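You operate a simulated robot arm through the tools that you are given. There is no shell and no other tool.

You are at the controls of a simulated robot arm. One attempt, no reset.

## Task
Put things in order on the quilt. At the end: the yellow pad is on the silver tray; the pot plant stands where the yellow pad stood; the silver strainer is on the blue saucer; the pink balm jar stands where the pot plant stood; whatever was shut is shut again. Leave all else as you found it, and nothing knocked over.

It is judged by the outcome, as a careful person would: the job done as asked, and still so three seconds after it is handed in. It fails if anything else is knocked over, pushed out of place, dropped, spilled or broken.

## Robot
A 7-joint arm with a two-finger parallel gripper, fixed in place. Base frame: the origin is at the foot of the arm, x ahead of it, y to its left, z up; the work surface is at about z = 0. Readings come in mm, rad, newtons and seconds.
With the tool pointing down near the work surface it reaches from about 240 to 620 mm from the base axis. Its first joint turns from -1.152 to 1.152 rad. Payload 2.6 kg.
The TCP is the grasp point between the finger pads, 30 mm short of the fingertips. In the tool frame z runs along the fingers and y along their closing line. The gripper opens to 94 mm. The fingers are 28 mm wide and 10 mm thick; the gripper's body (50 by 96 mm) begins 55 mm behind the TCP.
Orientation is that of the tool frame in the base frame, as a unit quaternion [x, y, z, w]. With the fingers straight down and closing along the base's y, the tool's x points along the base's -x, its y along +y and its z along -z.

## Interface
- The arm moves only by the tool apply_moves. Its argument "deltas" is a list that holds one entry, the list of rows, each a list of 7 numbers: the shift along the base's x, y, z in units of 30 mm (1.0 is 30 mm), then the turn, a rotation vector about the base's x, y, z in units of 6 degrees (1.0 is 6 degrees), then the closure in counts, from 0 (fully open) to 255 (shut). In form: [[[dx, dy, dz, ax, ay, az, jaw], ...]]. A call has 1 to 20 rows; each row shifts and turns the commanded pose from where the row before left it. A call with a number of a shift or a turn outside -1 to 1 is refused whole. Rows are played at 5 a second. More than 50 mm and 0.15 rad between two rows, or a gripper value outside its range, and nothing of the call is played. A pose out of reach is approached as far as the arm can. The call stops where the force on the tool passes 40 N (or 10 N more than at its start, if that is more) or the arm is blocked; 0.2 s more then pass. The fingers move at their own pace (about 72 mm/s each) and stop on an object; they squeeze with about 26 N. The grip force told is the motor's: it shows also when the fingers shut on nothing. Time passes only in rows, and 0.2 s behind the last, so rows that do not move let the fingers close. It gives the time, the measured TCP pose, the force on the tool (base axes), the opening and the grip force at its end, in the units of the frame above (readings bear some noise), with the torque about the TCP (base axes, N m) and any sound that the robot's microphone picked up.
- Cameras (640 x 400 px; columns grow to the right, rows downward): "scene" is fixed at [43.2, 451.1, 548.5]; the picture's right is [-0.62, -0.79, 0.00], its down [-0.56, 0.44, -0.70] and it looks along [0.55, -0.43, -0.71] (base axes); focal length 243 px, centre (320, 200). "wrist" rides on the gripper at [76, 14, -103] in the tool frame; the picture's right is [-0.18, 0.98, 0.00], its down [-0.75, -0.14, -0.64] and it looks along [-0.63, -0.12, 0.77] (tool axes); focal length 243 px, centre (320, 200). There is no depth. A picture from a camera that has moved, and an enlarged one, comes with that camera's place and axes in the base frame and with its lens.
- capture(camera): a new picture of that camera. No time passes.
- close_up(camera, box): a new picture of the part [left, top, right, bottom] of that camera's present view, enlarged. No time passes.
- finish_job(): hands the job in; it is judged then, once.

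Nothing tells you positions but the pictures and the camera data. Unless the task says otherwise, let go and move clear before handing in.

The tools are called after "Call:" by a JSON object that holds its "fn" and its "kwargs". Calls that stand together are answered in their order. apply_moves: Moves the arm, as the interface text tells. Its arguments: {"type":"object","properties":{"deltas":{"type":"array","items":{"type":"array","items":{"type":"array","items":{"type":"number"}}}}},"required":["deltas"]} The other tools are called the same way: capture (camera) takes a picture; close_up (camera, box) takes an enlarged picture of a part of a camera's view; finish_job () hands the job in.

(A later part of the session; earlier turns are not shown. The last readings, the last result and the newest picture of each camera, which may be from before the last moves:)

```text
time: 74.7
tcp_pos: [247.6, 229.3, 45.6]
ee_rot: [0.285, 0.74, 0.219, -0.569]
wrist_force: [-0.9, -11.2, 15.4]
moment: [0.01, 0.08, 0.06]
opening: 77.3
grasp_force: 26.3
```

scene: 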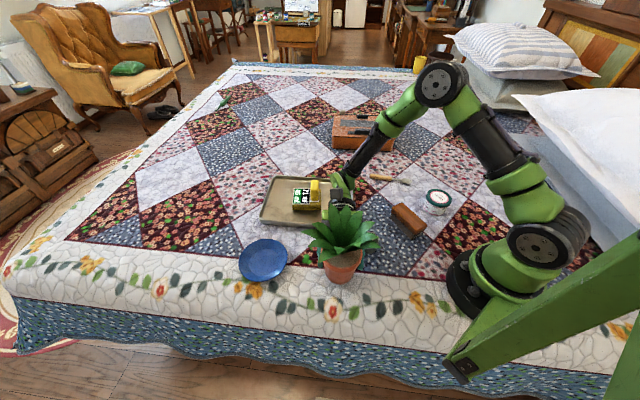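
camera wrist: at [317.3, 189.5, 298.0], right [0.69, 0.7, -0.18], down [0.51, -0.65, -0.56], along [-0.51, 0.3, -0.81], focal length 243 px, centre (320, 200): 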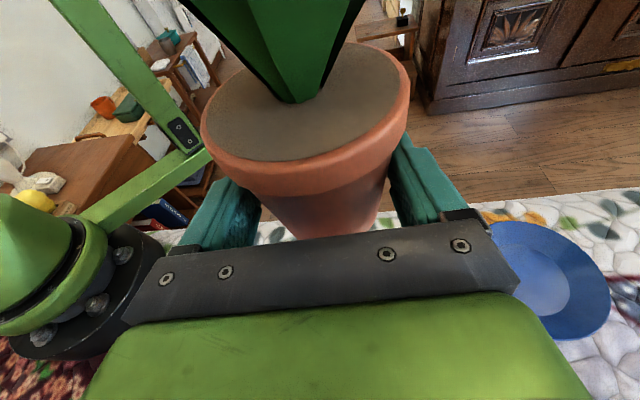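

Contact with the quilt. I'll ease off about half a millimetre and open the fingers, then retreat straight back along the tool axis.

Call:
{"fn": "apply_moves", "kwargs": {"deltas": [[[0, 0, 0.02, 0, 0, 0, 255], [0, 0, 0, 0, 0, 0, 68], [0, 0, 0, 0, 0, 0, 40], [0, 0, 0, 0, 0, 0, 20], [0, 0, 0, 0, 0, 0, 0], [0, 0, 0, 0, 0, 0, 0]]]}}

Call:
{"fn": "capture", "kwargs": {"camera": "wrist"}}

Call:
{"fn": "close_up", "kwargs": {"camera": "scene", "box": [270, 170, 430, 290]}}

```text
time: 76.1
tcp_pos: [246.7, 229.1, 45.1]
ee_rot: [0.285, 0.741, 0.218, -0.567]
wrist_force: [-0.6, -0.1, -0.7]
moment: [0.0, 0.01, -0.01]
opening: 94.0
grasp_force: 0.1
```

```text
taken
camera wrist: at [315.9, 187.2, 145.8], right [0.69, 0.7, -0.18], down [0.51, -0.65, -0.56], along [-0.51, 0.3, -0.81], focal length 243 px, centre (320, 200)
```

wrist: 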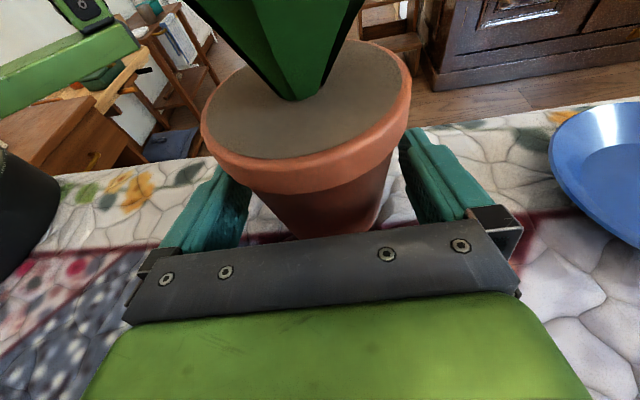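

```text
3.33 times, centred on (350, 230) of scene
camera zoom: at [43.2, 451.1, 548.5], right [-0.62, -0.79, 0.0], down [-0.56, 0.44, -0.7], along [0.55, -0.43, -0.71], focal length 810 px, centre (220, 100)
```

zoom: 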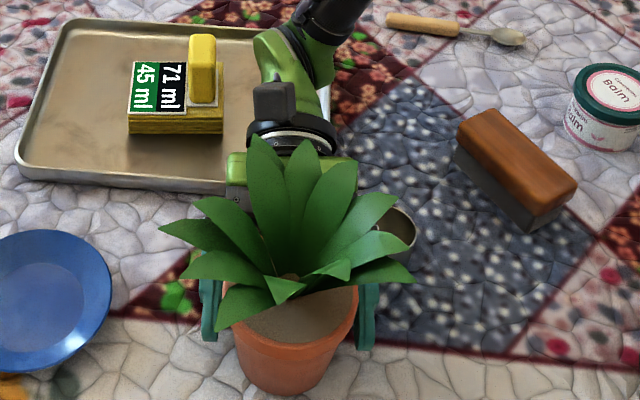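

The pot stands upright and free. I'll back off 25 mm, rise a bit to keep the gripper clear of the tray edge, then continue backing out and up.

Call:
{"fn": "apply_moves", "kwargs": {"deltas": [[[0.31, -0.279, 0.11, 0, 0, 0, 0], [0.31, -0.279, 0.11, 0, 0, 0, 0], [0, 0, 0.33, 0, 0, 0, 0], [0, 0, 0.33, 0, 0, 0, 0]]]}}

Call:
{"fn": "capture", "kwargs": {"camera": "wrist"}}

Call:
{"fn": "close_up", "kwargs": {"camera": "scene", "box": [270, 170, 430, 290]}}

```text
time: 77.1
tcp_pos: [265.8, 212.2, 72.7]
ee_rot: [0.284, 0.741, 0.217, -0.568]
wrist_force: [0.6, -0.3, 0.7]
moment: [-0.03, -0.01, 0.0]
opening: 94.2
grasp_force: 0.1
```

```text
taken
camera wrist: at [334.0, 170.1, 172.4], right [0.69, 0.7, -0.18], down [0.51, -0.65, -0.56], along [-0.51, 0.3, -0.81], focal length 243 px, centre (320, 200)
```

wrist: 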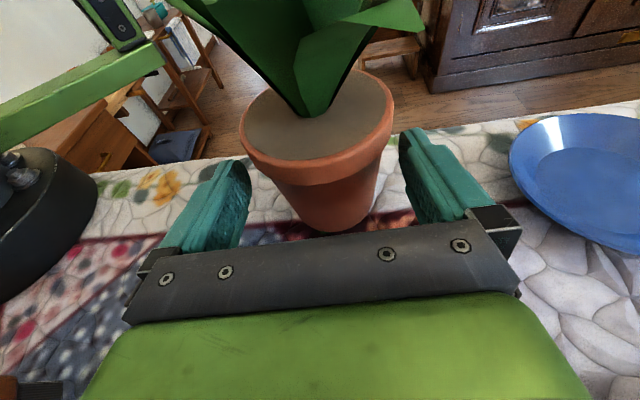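

```text
3.33 times, centred on (350, 230) of scene
camera zoom: at [43.2, 451.1, 548.5], right [-0.62, -0.79, 0.0], down [-0.56, 0.44, -0.7], along [0.55, -0.43, -0.71], focal length 810 px, centre (220, 100)
```

zoom: 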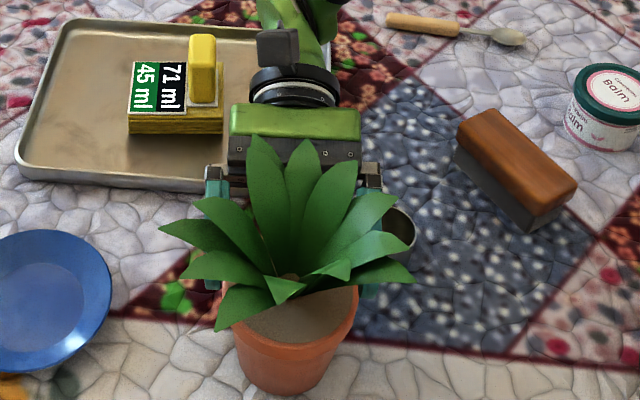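

Call:
{"fn": "apply_moves", "kwargs": {"deltas": [[[0.6, -0.54, 0.3, 0, 0, 0, 0], [0.6, -0.54, 0.3, 0, 0, 0, 0], [0.6, -0.54, 0.3, 0, 0, 0, 0], [0, 0, 0.95, 0, 0, 0, 0], [0, 0, 0.95, 0, 0, 0, 0], [0, 0, 0.95, 0, 0, 0, 0], [0, 0, 0.95, 0, 0, 0, 0], [0, 0, 0.95, 0, 0, 0, 0]]]}}

Call:
{"fn": "capture", "kwargs": {"camera": "scene"}}

Call:
{"fn": "capture", "kwargs": {"camera": "wrist"}}

```text
time: 78.9
tcp_pos: [318.9, 165.0, 240.5]
ee_rot: [0.285, 0.741, 0.218, -0.568]
wrist_force: [-0.1, 0.0, 0.1]
moment: [0.03, -0.01, 0.0]
opening: 94.0
grasp_force: 0.0
```

```text
taken
```

scene: 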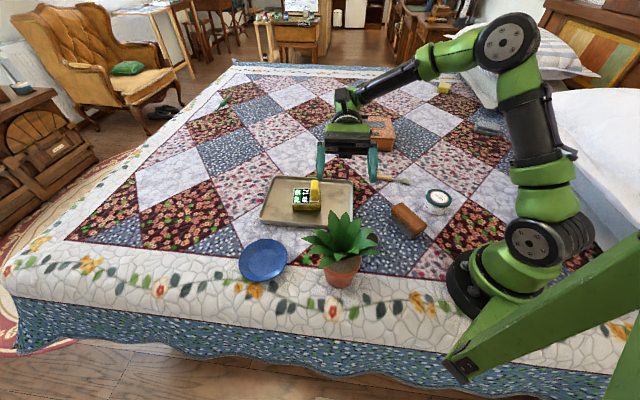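

```text
taken
camera wrist: at [387.9, 122.3, 341.6], right [0.69, 0.7, -0.18], down [0.51, -0.65, -0.56], along [-0.51, 0.3, -0.81], focal length 243 px, centre (320, 200)
```

wrist: 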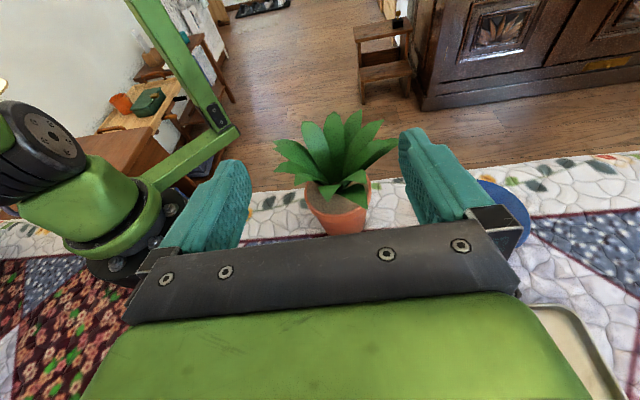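

The plant stands in the pad's place and everything else is untouched. Now I'll swing back to look straight down on the orange box and work out how it opens.

Call:
{"fn": "apply_moves", "kwargs": {"deltas": [[[0.3, -0.65, 0.05, 0, 0, -0.775, 0], [0.3, -0.65, 0.05, 0, 0, -0.775, 0], [0.3, -0.65, 0.05, 0, 0, -0.775, 0], [0.3, -0.65, 0.05, 0, 0, -0.775, 0], [0.3, -0.65, 0.05, 0, 0, -0.775, 0], [0.3, -0.65, 0.05, 0, 0, -0.775, 0], [0.3, -0.65, 0.05, 0, 0, -0.775, 0], [0.3, -0.65, 0.05, 0, 0, -0.775, 0], [0.3, -0.65, 0.05, 0, 0, -0.775, 0], [0.3, -0.65, 0.05, 0, 0, -0.775, 0], [0.3, -0.65, 0, 0, 0, -0.775, 0], [0.3, -0.65, 0, 0, 0, -0.775, 0], [0.3, -0.65, 0, 0, 0, -0.775, 0], [0.3, -0.65, 0, 0, 0, -0.775, 0], [0.3, -0.65, 0, 0, 0, -0.775, 0], [0.3, -0.65, 0, 0, 0, -0.775, 0], [0.3, -0.65, 0, 0, 0, -0.775, 0], [0.3, -0.65, 0, 0, 0, -0.775, 0], [0.3, -0.65, 0, 0, 0, -0.775, 0], [0.3, -0.65, 0, 0, 0, -0.775, 0]]]}}

Call:
{"fn": "apply_moves", "kwargs": {"deltas": [[[0.2, -0.1, -0.1, -0.707, 0.707, 0, 0], [0.2, -0.1, -0.1, -0.707, 0.707, 0, 0], [0.2, -0.1, -0.1, -0.707, 0.707, 0, 0], [0.2, -0.1, -0.1, -0.707, 0.707, 0, 0], [0.2, -0.1, -0.1, -0.707, 0.707, 0, 0]]]}}

Call:
{"fn": "capture", "kwargs": {"camera": "wrist"}}

Call:
{"fn": "capture", "kwargs": {"camera": "scene"}}

```text
time: 83.1
tcp_pos: [498.5, -223.3, 256.3]
ee_rot: [0.734, 0.303, 0.562, -0.233]
wrist_force: [0.1, 0.3, 0.6]
moment: [0.0, -0.02, 0.01]
opening: 93.9
grasp_force: 0.0
```

```text
time: 84.3
tcp_pos: [529.3, -240.9, 241.0]
ee_rot: [0.855, 0.353, 0.352, -0.146]
wrist_force: [0.0, 0.6, 0.7]
moment: [0.02, -0.03, -0.01]
opening: 94.1
grasp_force: 0.0
```

```text
taken
camera wrist: at [526.8, -262.5, 367.0], right [0.6, -0.79, -0.13], down [-0.8, -0.6, -0.08], along [-0.02, 0.15, -0.99], focal length 243 px, centre (320, 200)
```

wrist: 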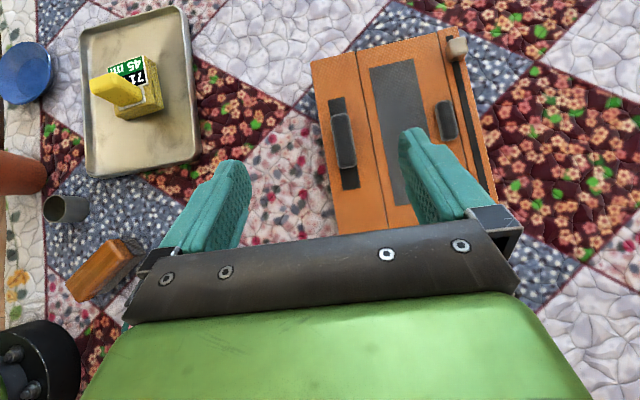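

```text
taken
```

scene: 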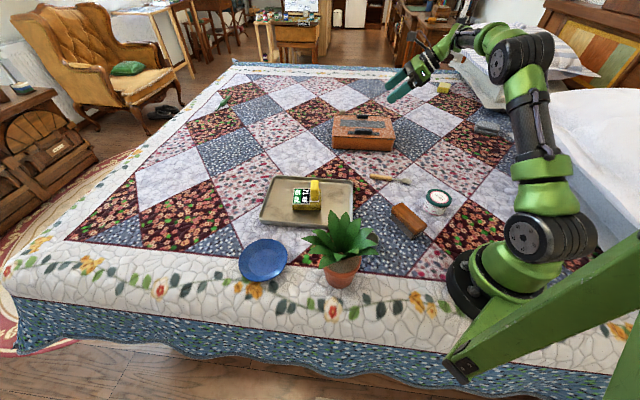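

Call:
{"fn": "close_up", "kwargs": {"camera": "scene", "box": [325, 105, 405, 160]}}

Call:
{"fn": "close_up", "kwargs": {"camera": "wrist", "box": [300, 20, 500, 220]}}

```text
7.27 times, centred on (365, 132) of scene
camera zoom: at [43.2, 451.1, 548.5], right [-0.62, -0.79, 0.0], down [-0.56, 0.44, -0.7], along [0.55, -0.43, -0.71], focal length 1768 px, centre (-7, 691)
```

zoom: 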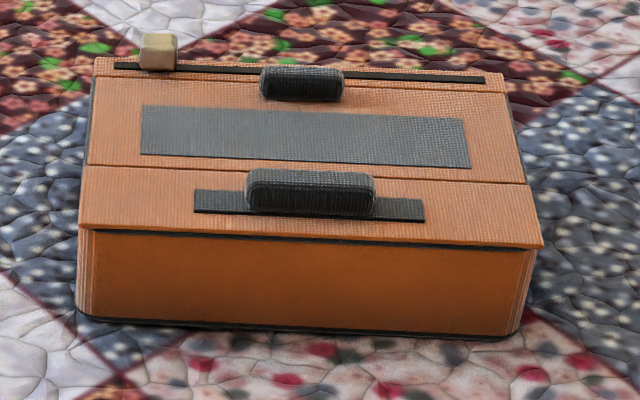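

```text
2.00 times, centred on (400, 120) of wrist
camera zoom: at [526.8, -262.5, 367.0], right [0.6, -0.79, -0.13], down [-0.8, -0.6, -0.08], along [-0.02, 0.15, -0.99], focal length 485 px, centre (160, 360)
```

zoom: 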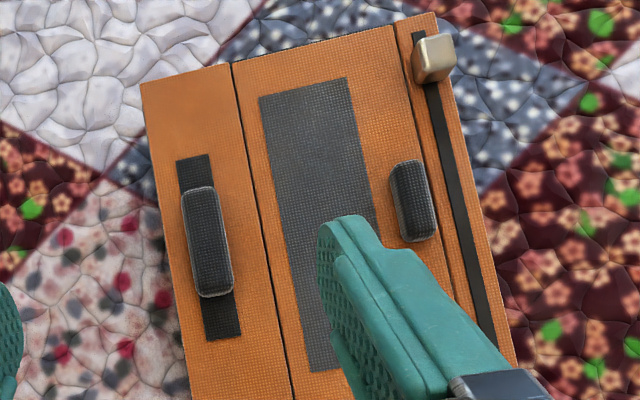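

The box's front cover carries the larger black handle near (597, -197), about 22 mm above a lid at z ≈ 60. I'll hover above that handle with a milder tilt, lined up to grip it across its short side.

Call:
{"fn": "apply_moves", "kwargs": {"deltas": [[[0.51, 0.32, -0.84, -0.589, 0.589, 0, 0], [0.51, 0.32, -0.84, -0.589, 0.589, 0, 0], [0.51, 0.32, -0.84, -0.589, 0.589, 0, 0], [0.51, 0.32, -0.84, -0.589, 0.589, 0, 0]]]}}

Call:
{"fn": "capture", "kwargs": {"camera": "wrist"}}

Call:
{"fn": "close_up", "kwargs": {"camera": "scene", "box": [325, 85, 425, 160]}}

```text
time: 85.3
tcp_pos: [597.1, -202.2, 137.9]
ee_rot: [0.903, 0.373, 0.198, -0.082]
wrist_force: [-0.6, 0.4, 0.0]
moment: [0.0, 0.0, -0.02]
opening: 94.1
grasp_force: 0.1
```

```text
taken
camera wrist: at [624.6, -194.2, 263.3], right [0.58, -0.81, -0.08], down [-0.77, -0.57, 0.27], along [-0.26, -0.09, -0.96], focal length 243 px, centre (320, 200)
```

wrist: 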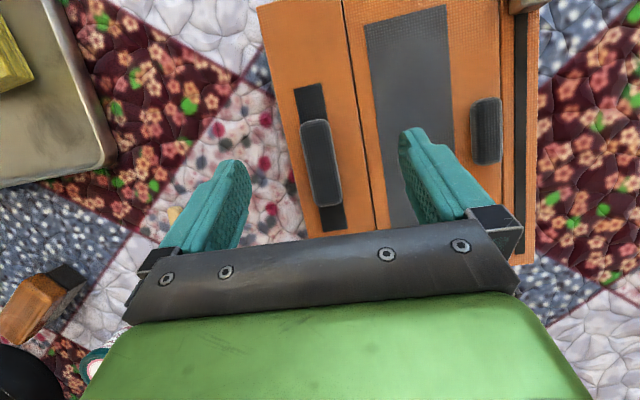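

```text
5.33 times, centred on (375, 122) of scene
camera zoom: at [43.2, 451.1, 548.5], right [-0.62, -0.79, 0.0], down [-0.56, 0.44, -0.7], along [0.55, -0.43, -0.71], focal length 1297 px, centre (27, 613)
```

zoom: 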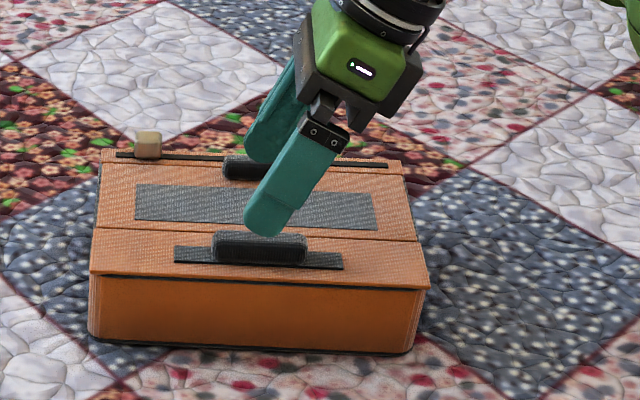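

Call:
{"fn": "apply_moves", "kwargs": {"deltas": [[[-0.085, 0.035, -0.5, 0, 0, 0, 0], [-0.085, 0.035, -0.5, 0, 0, 0, 0], [0, 0, -0.3, 0, 0, 0, 90], [0, 0, 0, 0, 0, 0, 130]]]}}

Call:
{"fn": "capture", "kwargs": {"camera": "wrist"}}

Call:
{"fn": "close_up", "kwargs": {"camera": "scene", "box": [325, 85, 425, 160]}}

```text
time: 86.3
tcp_pos: [587.5, -201.4, 100.9]
ee_rot: [0.902, 0.374, 0.199, -0.083]
wrist_force: [-0.4, 0.6, -0.2]
moment: [-0.01, -0.01, -0.02]
opening: 46.2
grasp_force: 0.0
```

```text
taken
camera wrist: at [616.2, -192.9, 225.7], right [0.58, -0.81, -0.08], down [-0.77, -0.57, 0.26], along [-0.26, -0.09, -0.96], focal length 243 px, centre (320, 200)
```

wrist: 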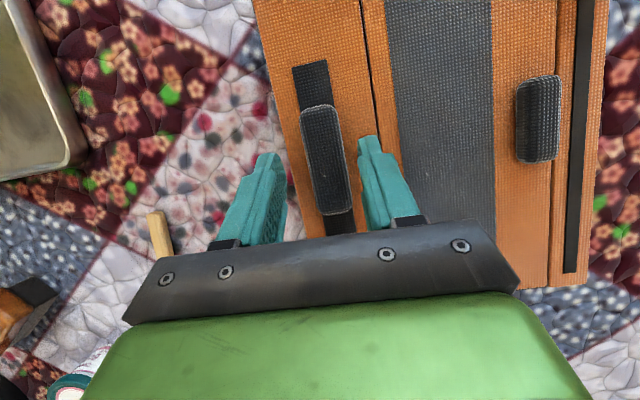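

```text
5.33 times, centred on (375, 122) of scene
camera zoom: at [43.2, 451.1, 548.5], right [-0.62, -0.79, 0.0], down [-0.56, 0.44, -0.7], along [0.55, -0.43, -0.71], focal length 1297 px, centre (27, 613)
```

zoom: 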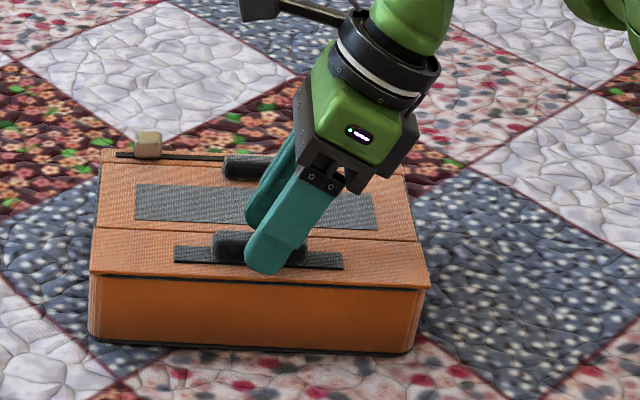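

Call:
{"fn": "apply_moves", "kwargs": {"deltas": [[[0.16, -0.03, -0.1, 0, 0, 0, 130], [0, 0, 0, 0, 0, 0, 140]]]}}

Call:
{"fn": "close_up", "kwargs": {"camera": "wrist", "box": [220, 80, 420, 230]}}

```text
time: 86.9
tcp_pos: [592.2, -200.6, 98.4]
ee_rot: [0.902, 0.374, 0.199, -0.083]
wrist_force: [0.1, -0.1, 0.6]
moment: [-0.02, 0.0, 0.01]
opening: 42.6
grasp_force: 0.0
```

```text
2.67 times, centred on (320, 155) of wrist
camera zoom: at [620.6, -193.3, 223.6], right [0.58, -0.81, -0.08], down [-0.77, -0.57, 0.26], along [-0.26, -0.09, -0.96], focal length 647 px, centre (320, 320)
```

zoom: 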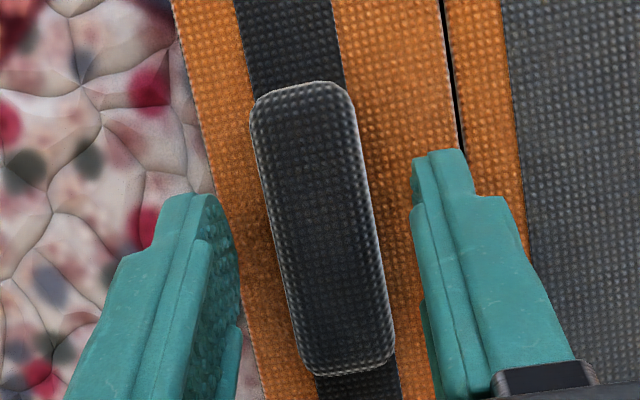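

Centred now. Closing on the handle.

Call:
{"fn": "apply_moves", "kwargs": {"deltas": [[[0, 0, 0, 0, 0, 0, 165], [0, 0, 0, 0, 0, 0, 180], [0, 0, 0, 0, 0, 0, 195], [0, 0, 0, 0, 0, 0, 210]]]}}

Call:
{"fn": "close_up", "kwargs": {"camera": "wrist", "box": [220, 80, 420, 230]}}

Call:
{"fn": "close_up", "kwargs": {"camera": "scene", "box": [325, 85, 425, 160]}}

```text
time: 87.9
tcp_pos: [592.3, -201.7, 97.7]
ee_rot: [0.902, 0.374, 0.199, -0.082]
wrist_force: [1.5, 0.5, 0.2]
moment: [-0.15, -0.08, 0.3]
opening: 23.8
grasp_force: 26.3
```

```text
2.67 times, centred on (320, 155) of wrist
camera zoom: at [620.6, -193.0, 223.7], right [0.58, -0.81, -0.08], down [-0.77, -0.58, 0.26], along [-0.26, -0.09, -0.96], focal length 647 px, centre (320, 320)
```

zoom: 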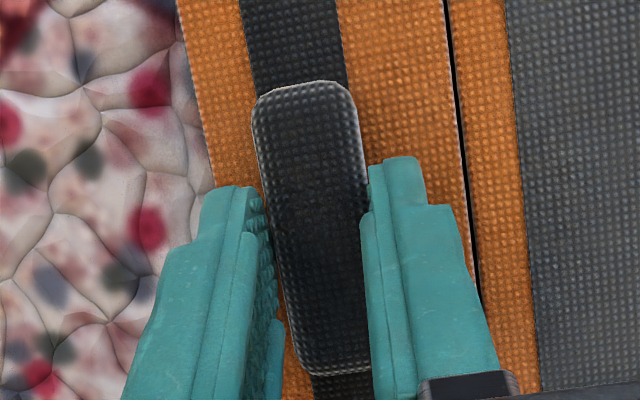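

```text
5.33 times, centred on (375, 122) of scene
camera zoom: at [43.2, 451.1, 548.5], right [-0.62, -0.79, 0.0], down [-0.56, 0.44, -0.7], along [0.55, -0.43, -0.71], focal length 1297 px, centre (27, 613)
```

zoom: 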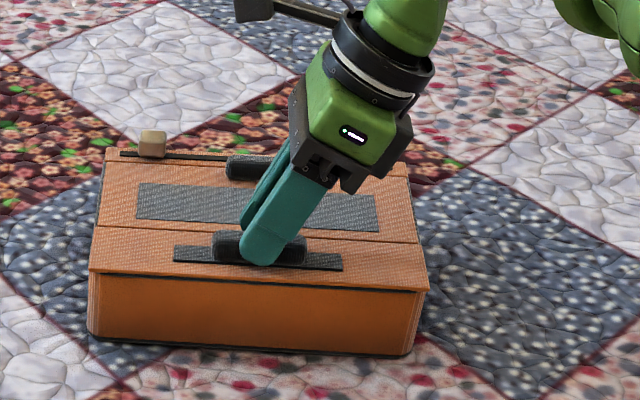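

Gripped. Testing a very small lift and reading the force.

Call:
{"fn": "apply_moves", "kwargs": {"deltas": [[[0, 0, 0.1, 0, 0, 0, 230], [0, 0, 0, 0, 0, 0, 255]]]}}

Call:
{"fn": "close_up", "kwargs": {"camera": "scene", "box": [325, 85, 425, 160]}}

```text
time: 88.5
tcp_pos: [590.6, -200.3, 101.2]
ee_rot: [0.903, 0.373, 0.198, -0.083]
wrist_force: [0.2, -0.5, -3.2]
moment: [0.09, 0.16, -0.01]
opening: 23.8
grasp_force: 26.0
```

```text
5.33 times, centred on (375, 122) of scene
camera zoom: at [43.2, 451.1, 548.5], right [-0.62, -0.79, 0.0], down [-0.56, 0.44, -0.7], along [0.55, -0.43, -0.71], focal length 1297 px, centre (27, 613)
```

zoom: 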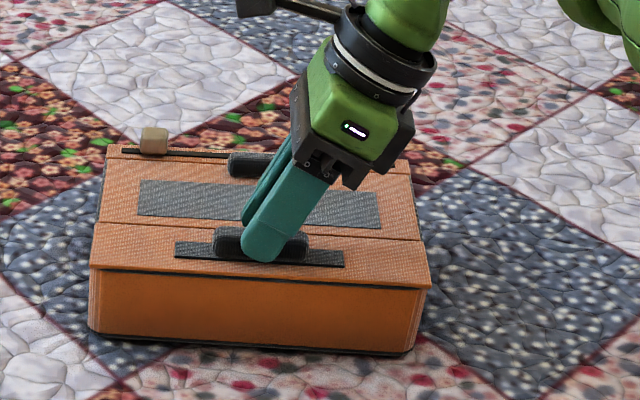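

The force is small, about 3 N, and the top seems to rise while the base stays. Lifting a bit more.

Call:
{"fn": "apply_moves", "kwargs": {"deltas": [[[0, 0, 0.15, 0, 0, 0, 255], [0, 0, 0.15, 0, 0, 0, 255], [0, 0, 0, 0, 0, 0, 255]]]}}

Call:
{"fn": "close_up", "kwargs": {"camera": "scene", "box": [325, 85, 425, 160]}}

Call:
{"fn": "capture", "kwargs": {"camera": "wrist"}}

```text
time: 89.3
tcp_pos: [590.3, -200.7, 110.7]
ee_rot: [0.902, 0.373, 0.199, -0.084]
wrist_force: [0.1, 0.5, -2.9]
moment: [0.09, 0.17, 0.01]
opening: 23.7
grasp_force: 26.2
```

```text
5.33 times, centred on (375, 122) of scene
camera zoom: at [43.2, 451.1, 548.5], right [-0.62, -0.79, 0.0], down [-0.56, 0.44, -0.7], along [0.55, -0.43, -0.71], focal length 1297 px, centre (27, 613)
```

zoom: 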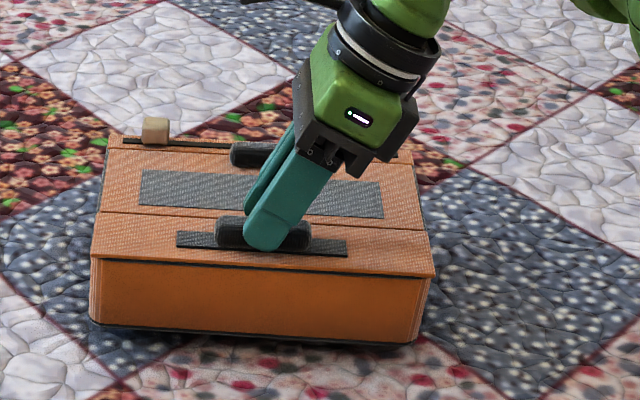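

```text
taken
camera wrist: at [619.2, -193.2, 235.6], right [0.58, -0.81, -0.08], down [-0.77, -0.57, 0.26], along [-0.26, -0.09, -0.96], focal length 243 px, centre (320, 200)
```

wrist: 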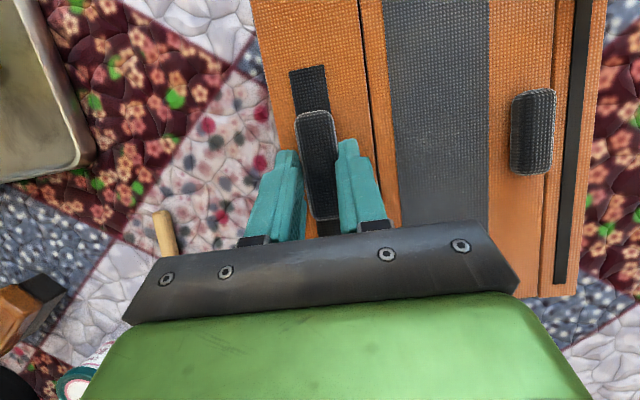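

The entire box is lifting as one light body (~300 g), so this is a carry handle, not a lid. I'll undo the slight turn my grip caused and set it straight back down where it was.

Call:
{"fn": "apply_moves", "kwargs": {"deltas": [[[0, 0, 0, 0, 0, 0.14, 255], [0, 0, -0.15, 0, 0, 0, 255], [0, 0, -0.15, 0, 0, 0, 255], [0, 0, -0.05, 0, 0, 0, 255], [0, 0, 0, 0, 0, 0, 255]]]}}

Call:
{"fn": "close_up", "kwargs": {"camera": "scene", "box": [325, 85, 425, 160]}}

```text
time: 90.5
tcp_pos: [591.4, -201.5, 98.7]
ee_rot: [0.9, 0.38, 0.199, -0.084]
wrist_force: [-0.1, 1.0, -2.8]
moment: [0.01, 0.09, 0.06]
opening: 23.6
grasp_force: 25.8
```

```text
5.33 times, centred on (375, 122) of scene
camera zoom: at [43.2, 451.1, 548.5], right [-0.62, -0.79, 0.0], down [-0.56, 0.44, -0.7], along [0.55, -0.43, -0.71], focal length 1297 px, centre (27, 613)
```

zoom: 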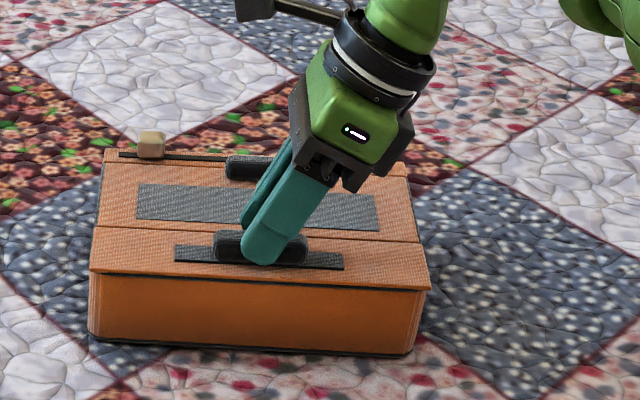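

Call:
{"fn": "apply_moves", "kwargs": {"deltas": [[[0.03, 0.04, -0.03, 0, 0, 0, 255], [0, 0, -0.03, 0, 0, 0, 255], [0, 0, 0, 0, 0, 0, 255]]]}}

Call:
{"fn": "close_up", "kwargs": {"camera": "scene", "box": [325, 85, 425, 160]}}

```text
time: 91.3
tcp_pos: [592.6, -198.2, 97.2]
ee_rot: [0.899, 0.381, 0.199, -0.083]
wrist_force: [-1.0, -2.7, 5.1]
moment: [-0.14, 0.09, -0.05]
opening: 23.8
grasp_force: 25.8
```

```text
5.33 times, centred on (375, 122) of scene
camera zoom: at [43.1, 451.1, 548.5], right [-0.62, -0.79, 0.0], down [-0.56, 0.44, -0.7], along [0.55, -0.43, -0.71], focal length 1297 px, centre (27, 613)
```

zoom: 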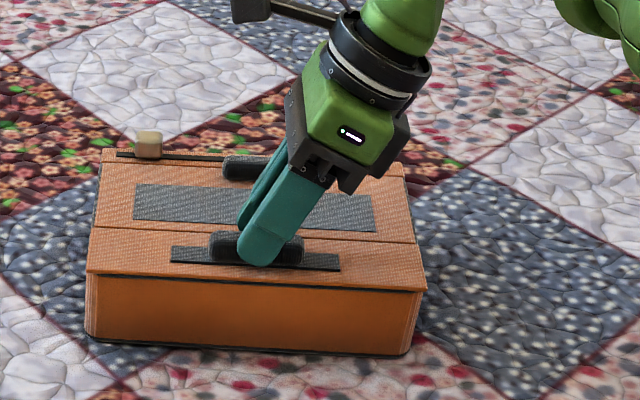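

The box is back within about 2 mm of where it was. Releasing and rising clear.

Call:
{"fn": "apply_moves", "kwargs": {"deltas": [[[0, 0, 0.02, 0, 0, 0, 190], [0, 0, 0, 0, 0, 0, 150], [0, 0, 0, 0, 0, 0, 120], [0, 0, 0.4, 0, 0, 0, 120], [0, 0, 0.8, 0, 0, 0, 60], [0, 0, 0.8, 0, 0, 0, 0], [0, 0, 0.5, 0, 0, 0, 0]]]}}

Call:
{"fn": "close_up", "kwargs": {"camera": "scene", "box": [325, 85, 425, 160]}}

Call:
{"fn": "capture", "kwargs": {"camera": "wrist"}}

```text
time: 92.9
tcp_pos: [591.8, -196.7, 173.7]
ee_rot: [0.899, 0.38, 0.199, -0.085]
wrist_force: [0.4, -0.5, 0.2]
moment: [0.0, -0.04, 0.0]
opening: 93.9
grasp_force: 0.0
```

```text
5.33 times, centred on (375, 122) of scene
camera zoom: at [43.2, 451.1, 548.5], right [-0.62, -0.79, 0.0], down [-0.56, 0.44, -0.7], along [0.55, -0.43, -0.71], focal length 1297 px, centre (27, 613)
```

zoom: 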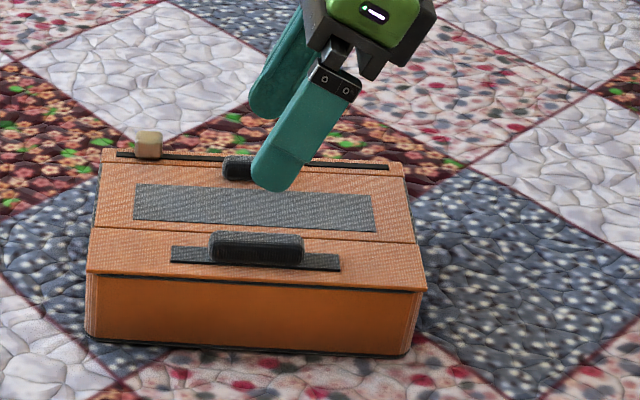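

```text
taken
camera wrist: at [620.3, -189.5, 298.5], right [0.59, -0.8, -0.08], down [-0.77, -0.59, 0.26], along [-0.26, -0.1, -0.96], focal length 243 px, centre (320, 200)
```

wrist: 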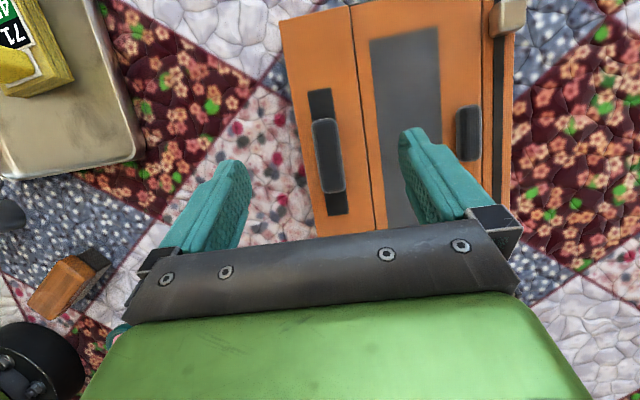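

Call:
{"fn": "close_up", "kwargs": {"camera": "wrist", "box": [400, 0, 530, 120]}}

Call:
{"fn": "close_up", "kwargs": {"camera": "scene", "box": [330, 110, 370, 135]}}

Call:
{"fn": "close_up", "kwargs": {"camera": "scene", "box": [375, 115, 410, 160]}}

```text
3.33 times, centred on (465, 60) of wrist
camera zoom: at [620.3, -189.5, 298.5], right [0.59, -0.8, -0.08], down [-0.77, -0.59, 0.26], along [-0.26, -0.1, -0.96], focal length 809 px, centre (-163, 667)
```

zoom: 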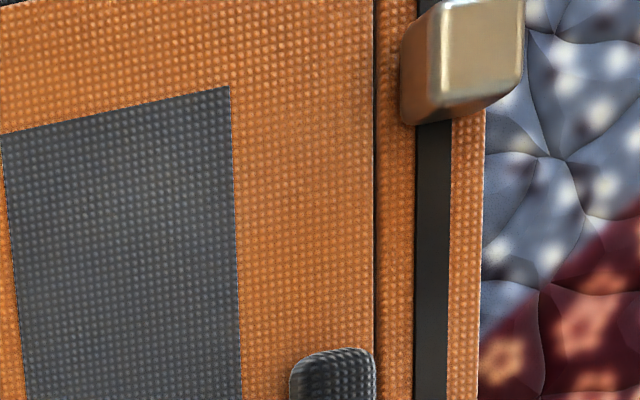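

```text
16.00 times, centred on (350, 122) of scene
camera zoom: at [43.2, 451.1, 548.5], right [-0.62, -0.79, 0.0], down [-0.56, 0.44, -0.7], along [0.55, -0.43, -0.71], focal length 3890 px, centre (-160, 1440)
```

zoom: 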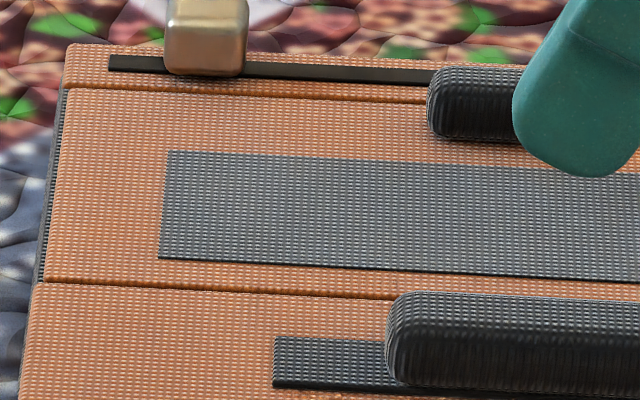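

```text
8.89 times, centred on (392, 138) of scene
camera zoom: at [43.2, 451.1, 548.5], right [-0.62, -0.79, 0.0], down [-0.56, 0.44, -0.7], along [0.55, -0.43, -0.71], focal length 2161 px, centre (-324, 756)
```

zoom: 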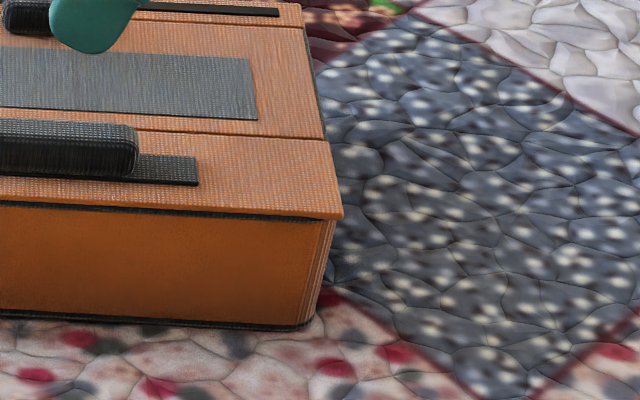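

Gripping flat and lifting straight up couldn't reveal a hinge, since it would just pick up the light box. I'll re-grip and try a small rotation about the seam behind the handle, to see if the front cover pivots.

Call:
{"fn": "apply_moves", "kwargs": {"deltas": [[[0, 0, -0.8, 0, 0, 0, 60], [0, 0, -0.8, 0, 0, 0, 120], [0, 0, -0.5, 0, 0, 0, 120], [0, 0, -0.4, 0, 0, 0, 120], [0, 0, 0, 0, 0, 0, 150]]]}}

Call:
{"fn": "close_up", "kwargs": {"camera": "wrist", "box": [220, 80, 420, 230]}}

```text
time: 94.1
tcp_pos: [592.4, -197.1, 98.4]
ee_rot: [0.899, 0.38, 0.199, -0.085]
wrist_force: [0.7, 0.1, 0.9]
moment: [-0.02, -0.03, 0.0]
opening: 38.9
grasp_force: 0.0
```

```text
2.67 times, centred on (320, 155) of wrist
camera zoom: at [620.9, -190.0, 222.9], right [0.59, -0.8, -0.08], down [-0.77, -0.59, 0.26], along [-0.26, -0.1, -0.96], focal length 647 px, centre (320, 320)
```

zoom: 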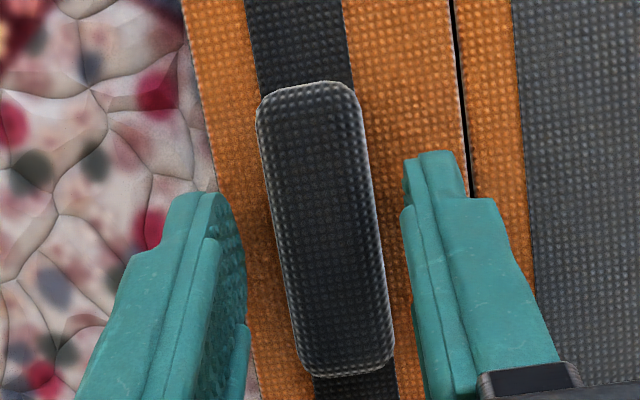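

Call:
{"fn": "apply_moves", "kwargs": {"deltas": [[[0.024, -0.023, 0, 0, 0, 0, 165], [0, 0, 0, 0, 0, 0, 185], [0, 0, 0, 0, 0, 0, 200], [0, 0, 0, 0, 0, 0, 255]]]}}

Call:
{"fn": "apply_moves", "kwargs": {"deltas": [[[0.047, -0.045, 0.052, 0.345, 0.36, 0, 255], [0.047, -0.045, 0.052, 0.345, 0.36, 0, 255], [0, 0, 0, 0, 0, 0, 255]]]}}

Call:
{"fn": "close_up", "kwargs": {"camera": "scene", "box": [325, 85, 425, 160]}}

Call:
{"fn": "close_up", "kwargs": {"camera": "scene", "box": [375, 115, 410, 160]}}

```text
time: 95.1
tcp_pos: [593.8, -199.0, 97.9]
ee_rot: [0.899, 0.381, 0.198, -0.085]
wrist_force: [-1.4, 0.9, 0.3]
moment: [0.0, 0.03, -0.02]
opening: 23.5
grasp_force: 26.0
```

```text
time: 95.9
tcp_pos: [594.8, -201.7, 102.1]
ee_rot: [0.902, 0.37, 0.179, -0.132]
wrist_force: [3.4, 0.4, 2.3]
moment: [-0.48, -0.77, 0.35]
opening: 24.6
grasp_force: 26.4
```

```text
5.33 times, centred on (375, 122) of scene
camera zoom: at [43.2, 451.1, 548.5], right [-0.62, -0.79, 0.0], down [-0.56, 0.44, -0.7], along [0.55, -0.43, -0.71], focal length 1297 px, centre (27, 613)
```

zoom: 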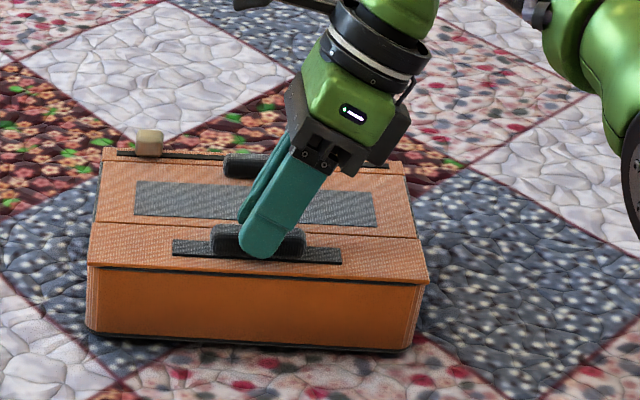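

```text
8.89 times, centred on (392, 138) of scene
camera zoom: at [43.2, 451.1, 548.5], right [-0.62, -0.79, 0.0], down [-0.56, 0.44, -0.7], along [0.55, -0.43, -0.71], focal length 2161 px, centre (-324, 756)
```

zoom: 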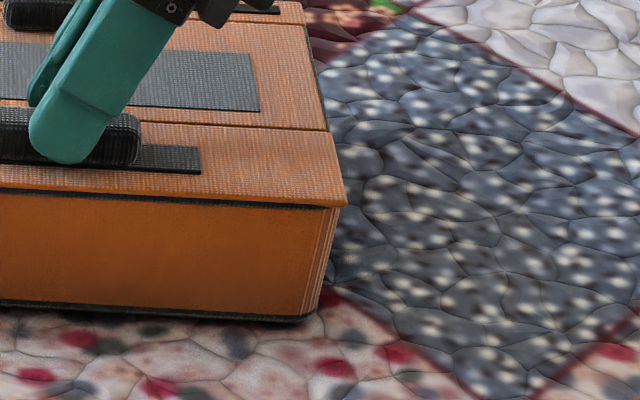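

The base tilted along with the cover, so the front cover is not a hinged lid. I'll undo that, put the box flat and release.

Call:
{"fn": "apply_moves", "kwargs": {"deltas": [[[-0.047, 0.045, -0.052, -0.345, -0.36, 0, 255], [-0.047, 0.045, -0.052, -0.345, -0.36, 0, 255], [0, 0, 0, 0, 0, 0, 255]]]}}

Call:
{"fn": "close_up", "kwargs": {"camera": "scene", "box": [325, 85, 425, 160]}}

```text
time: 96.7
tcp_pos: [591.7, -201.2, 97.2]
ee_rot: [0.899, 0.38, 0.199, -0.084]
wrist_force: [-1.6, -1.8, 1.6]
moment: [0.08, 0.36, -0.15]
opening: 23.7
grasp_force: 25.7
```

```text
5.33 times, centred on (375, 122) of scene
camera zoom: at [43.2, 451.1, 548.5], right [-0.62, -0.79, 0.0], down [-0.56, 0.44, -0.7], along [0.55, -0.43, -0.71], focal length 1297 px, centre (27, 613)
```

zoom: 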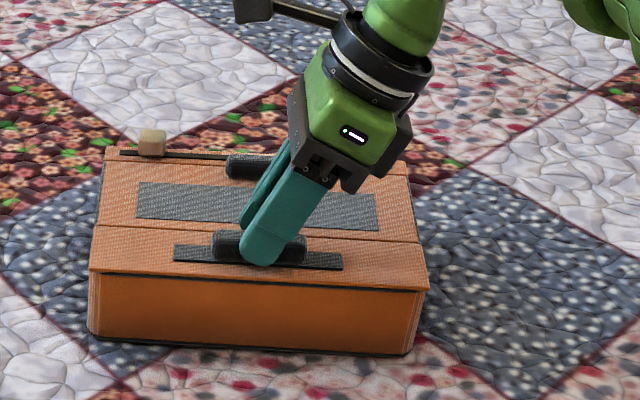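

Call:
{"fn": "apply_moves", "kwargs": {"deltas": [[[0, 0, 0.01, 0, 0, 0, 190], [0, 0, 0, 0, 0, 0, 150], [0, 0, 0, 0, 0, 0, 120], [0, 0, 0.4, 0, 0, 0, 120], [0, 0, 0.8, 0, 0, 0, 60], [0, 0, 0.8, 0, 0, 0, 0], [-0.747, 0.333, 0.6, -0.604, 0.574, 0, 0], [-0.747, 0.333, 0.6, -0.604, 0.574, 0, 0], [-0.747, 0.333, 0.6, -0.604, 0.574, 0, 0], [-0.747, 0.333, 0.6, -0.604, 0.574, 0, 0], [-0.747, 0.333, 0.6, -0.604, 0.574, 0, 0]]]}}

Call:
{"fn": "apply_moves", "kwargs": {"deltas": [[[0, 0, 0, 0, 0, 0.995, 0], [0, 0, 0, 0, 0, 0.995, 0], [0, 0, 0, 0, 0, 0.995, 0], [0, 0, 0, 0, 0, 0.995, 0], [0, 0, 0, 0, 0, 0.995, 0], [0, 0, 0, 0, 0, 0.995, 0], [0, 0, 0, 0, 0, 0.995, 0], [0, 0, 0, 0, 0, 0.995, 0], [0, 0, 0, 0, 0, 0.995, 0], [0, 0, 0, 0, 0, 0.995, 0], [0, 0, 0, 0, 0, 0.995, 0], [0, 0, 0, 0, 0, 0.995, 0], [0, 0, 0, 0, 0, 0.995, 0], [0, 0, 0, 0, 0, 0.995, 0], [0, 0, 0, 0, 0, 0.995, 0]]]}}

Call:
{"fn": "close_up", "kwargs": {"camera": "scene", "box": [325, 85, 425, 160]}}

Call:
{"fn": "capture", "kwargs": {"camera": "wrist"}}

```text
time: 99.1
tcp_pos: [480.9, -150.8, 249.7]
ee_rot: [0.921, 0.389, 0.0, 0.001]
wrist_force: [-0.6, -0.7, -1.1]
moment: [0.01, 0.01, -0.04]
opening: 94.2
grasp_force: 0.1
```

```text
time: 102.3
tcp_pos: [479.7, -148.8, 249.0]
ee_rot: [0.379, 0.925, 0.002, 0.0]
wrist_force: [-1.1, -0.3, -0.4]
moment: [0.03, -0.01, -0.03]
opening: 94.1
grasp_force: 0.0
```

```text
5.33 times, centred on (375, 122) of scene
camera zoom: at [43.2, 451.1, 548.5], right [-0.62, -0.79, 0.0], down [-0.56, 0.44, -0.7], along [0.55, -0.43, -0.71], focal length 1297 px, centre (27, 613)
```

zoom: 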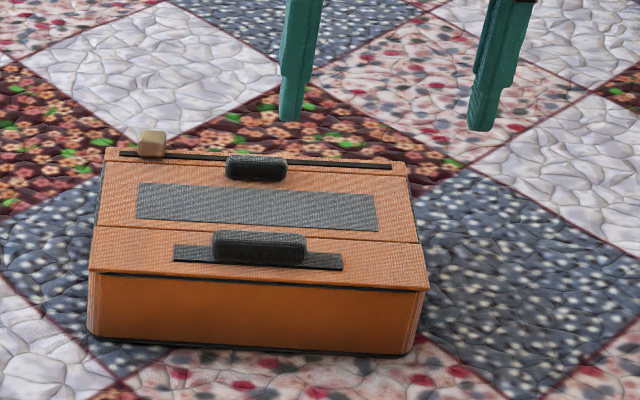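

```text
taken
camera wrist: at [435.0, -86.4, 351.6], right [0.82, 0.57, 0.0], down [0.44, -0.63, 0.64], along [0.37, -0.52, -0.77], focal length 243 px, centre (320, 200)
```

wrist: 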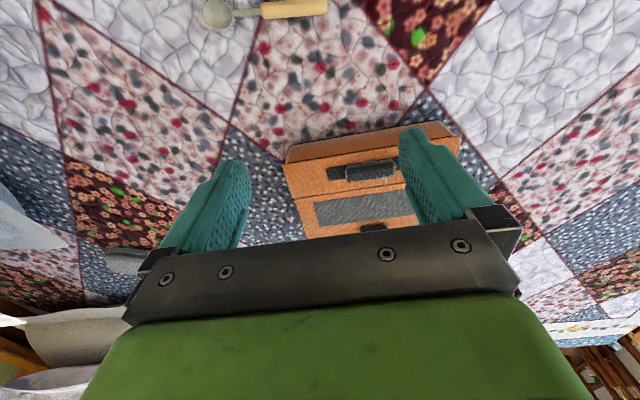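

The box is back in place. Now I'll tilt outward along the box's depth direction and hover over the rear grip, to test whether the windowed panel lifts.

Call:
{"fn": "apply_moves", "kwargs": {"deltas": [[[0.2, -0.15, 0, -0.647, -0.675, 0, 0], [0.2, -0.15, 0, -0.647, -0.675, 0, 0], [0.2, -0.15, 0, -0.647, -0.675, 0, 0], [0.2, -0.15, 0, -0.647, -0.675, 0, 0], [0.2, -0.15, 0, -0.647, -0.675, 0, 0], [0.2, -0.15, 0, -0.647, -0.675, 0, 0], [0.2, -0.15, 0, -0.647, -0.675, 0, 0], [0.2, -0.15, 0, -0.647, -0.675, 0, 0], [0.7, -0.4, -0.5, 0, 0, 0, 0], [0.7, -0.4, -0.5, 0, 0, 0, 0], [0.7, -0.4, -0.5, 0, 0, 0, 0], [0.7, -0.4, -0.5, 0, 0, 0, 0], [0.7, -0.4, -0.5, 0, 0, 0, 0]]]}}

Call:
{"fn": "capture", "kwargs": {"camera": "wrist"}}

Call:
{"fn": "close_up", "kwargs": {"camera": "scene", "box": [325, 65, 455, 160]}}

```text
time: 105.1
tcp_pos: [634.7, -245.6, 172.5]
ee_rot: [0.349, 0.856, -0.138, 0.356]
wrist_force: [0.1, 0.4, 0.2]
moment: [0.01, 0.01, 0.0]
opening: 94.2
grasp_force: 0.0
```

```text
taken
camera wrist: at [554.3, -147.3, 191.9], right [0.78, 0.61, 0.14], down [-0.05, -0.17, 0.98], along [0.63, -0.77, -0.1], focal length 243 px, centre (320, 200)
```

wrist: 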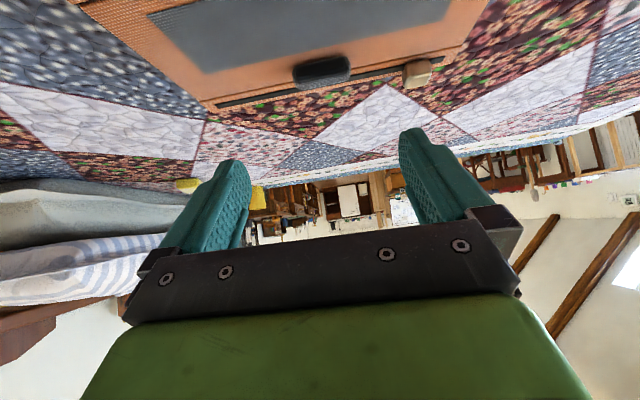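

```text
4.21 times, centred on (390, 112) of scene
camera zoom: at [43.2, 451.1, 548.5], right [-0.62, -0.79, 0.0], down [-0.56, 0.44, -0.7], along [0.55, -0.43, -0.71], focal length 1024 px, centre (25, 568)
```

zoom: 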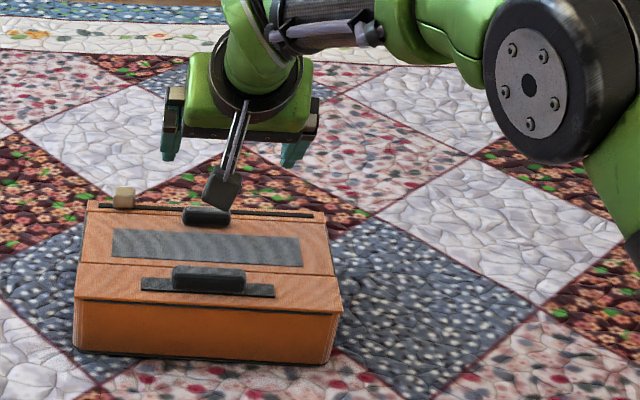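

Call:
{"fn": "apply_moves", "kwargs": {"deltas": [[[0.74, -0.43, -0.5, 0, 0, 0, 0], [0.74, -0.43, -0.8, 0, 0, 0, 0], [0, 0, -0.8, 0, 0, 0, 0], [0, 0, -0.4, 0, 0, 0, 60]]]}}

Call:
{"fn": "capture", "kwargs": {"camera": "wrist"}}

Call:
{"fn": "close_up", "kwargs": {"camera": "scene", "box": [325, 85, 425, 160]}}

```text
time: 106.1
tcp_pos: [676.5, -272.0, 99.2]
ee_rot: [0.35, 0.855, -0.138, 0.356]
wrist_force: [0.1, 0.5, -0.6]
moment: [-0.02, 0.0, -0.01]
opening: 72.2
grasp_force: 0.1
```

```text
taken
camera wrist: at [596.0, -173.6, 117.8], right [0.78, 0.61, 0.14], down [-0.05, -0.17, 0.98], along [0.63, -0.77, -0.1], focal length 243 px, centre (320, 200)
```

wrist: 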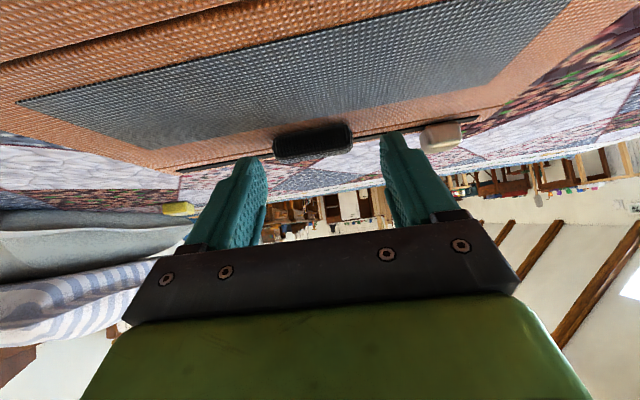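

```text
5.33 times, centred on (375, 122) of scene
camera zoom: at [43.2, 451.1, 548.5], right [-0.62, -0.79, 0.0], down [-0.56, 0.44, -0.7], along [0.55, -0.43, -0.71], focal length 1297 px, centre (27, 613)
```

zoom: 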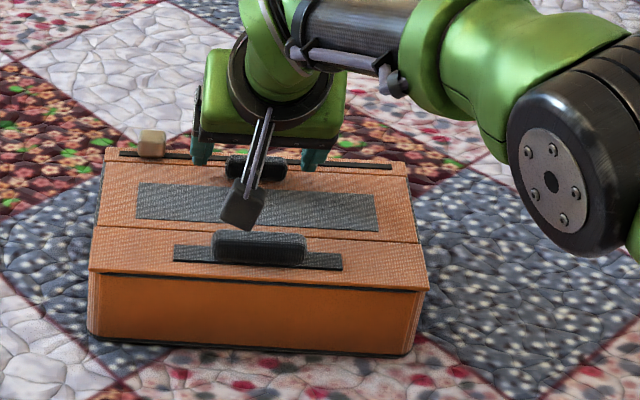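

Call:
{"fn": "apply_moves", "kwargs": {"deltas": [[[0, 0, -0.1, 0, 0, 0, 90], [0, 0, 0, 0, 0, 0, 130], [0, 0, 0, 0, 0, 0, 150], [0, 0, 0, 0, 0, 0, 255], [0, 0, 0, 0, 0, 0, 255]]]}}

Call:
{"fn": "close_up", "kwargs": {"camera": "wrist", "box": [220, 60, 440, 220]}}

Call:
{"fn": "close_up", "kwargs": {"camera": "scene", "box": [325, 85, 425, 160]}}

```text
time: 107.3
tcp_pos: [677.0, -272.2, 95.6]
ee_rot: [0.351, 0.855, -0.139, 0.356]
wrist_force: [-1.8, -1.8, 0.7]
moment: [-0.18, 0.14, 0.01]
opening: 47.4
grasp_force: 25.7
```

```text
2.50 times, centred on (330, 140) of wrist
camera zoom: at [595.9, -174.0, 115.1], right [0.78, 0.61, 0.14], down [-0.05, -0.17, 0.98], along [0.63, -0.77, -0.1], focal length 606 px, centre (295, 350)
```

zoom: 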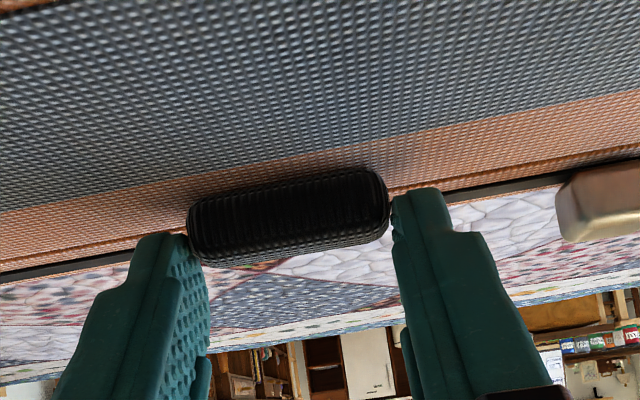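

```text
5.33 times, centred on (375, 122) of scene
camera zoom: at [43.2, 451.1, 548.5], right [-0.62, -0.79, 0.0], down [-0.56, 0.44, -0.7], along [0.55, -0.43, -0.71], focal length 1297 px, centre (27, 613)
```

zoom: 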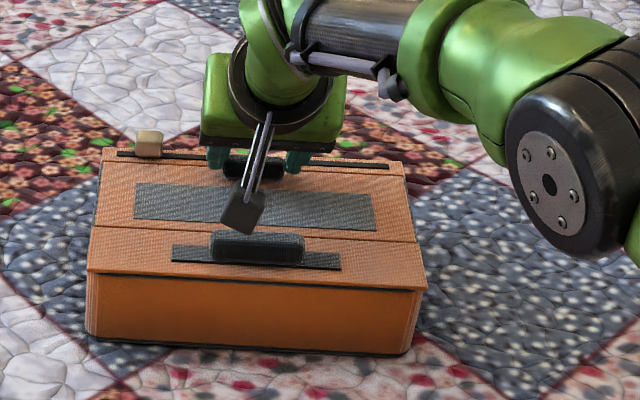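

Gripped by its ends. Lifting a few millimetres to see what moves.

Call:
{"fn": "apply_moves", "kwargs": {"deltas": [[[0, 0, 0.15, 0, 0, 0, 255], [0, 0, 0.15, 0, 0, 0, 255], [0, 0, 0, 0, 0, 0, 255]]]}}

Call:
{"fn": "close_up", "kwargs": {"camera": "scene", "box": [325, 85, 425, 160]}}

Call:
{"fn": "capture", "kwargs": {"camera": "wrist"}}

```text
time: 108.1
tcp_pos: [676.9, -271.6, 104.9]
ee_rot: [0.35, 0.856, -0.138, 0.356]
wrist_force: [-0.3, 0.0, -2.7]
moment: [-0.09, -0.05, 0.03]
opening: 47.6
grasp_force: 25.9
```

```text
5.33 times, centred on (375, 122) of scene
camera zoom: at [43.2, 451.1, 548.5], right [-0.62, -0.79, 0.0], down [-0.56, 0.44, -0.7], along [0.55, -0.43, -0.71], focal length 1297 px, centre (27, 613)
```

zoom: 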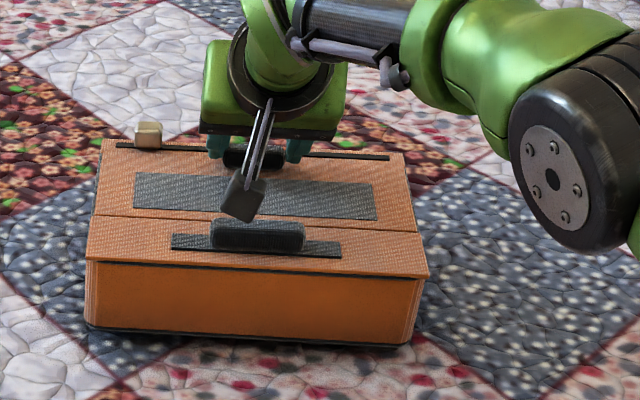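

```text
taken
camera wrist: at [596.6, -173.5, 123.8], right [0.78, 0.61, 0.14], down [-0.05, -0.17, 0.98], along [0.63, -0.77, -0.1], focal length 243 px, centre (320, 200)
```

wrist: 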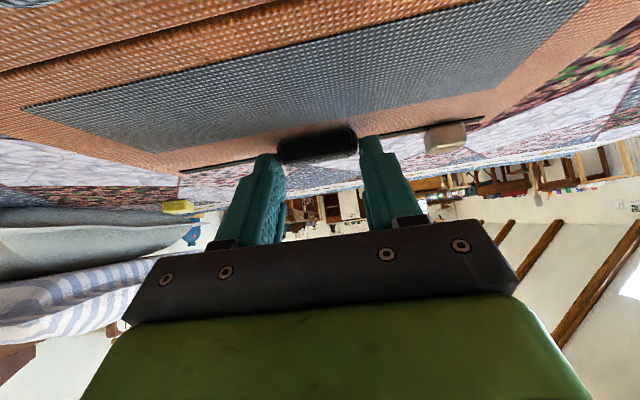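

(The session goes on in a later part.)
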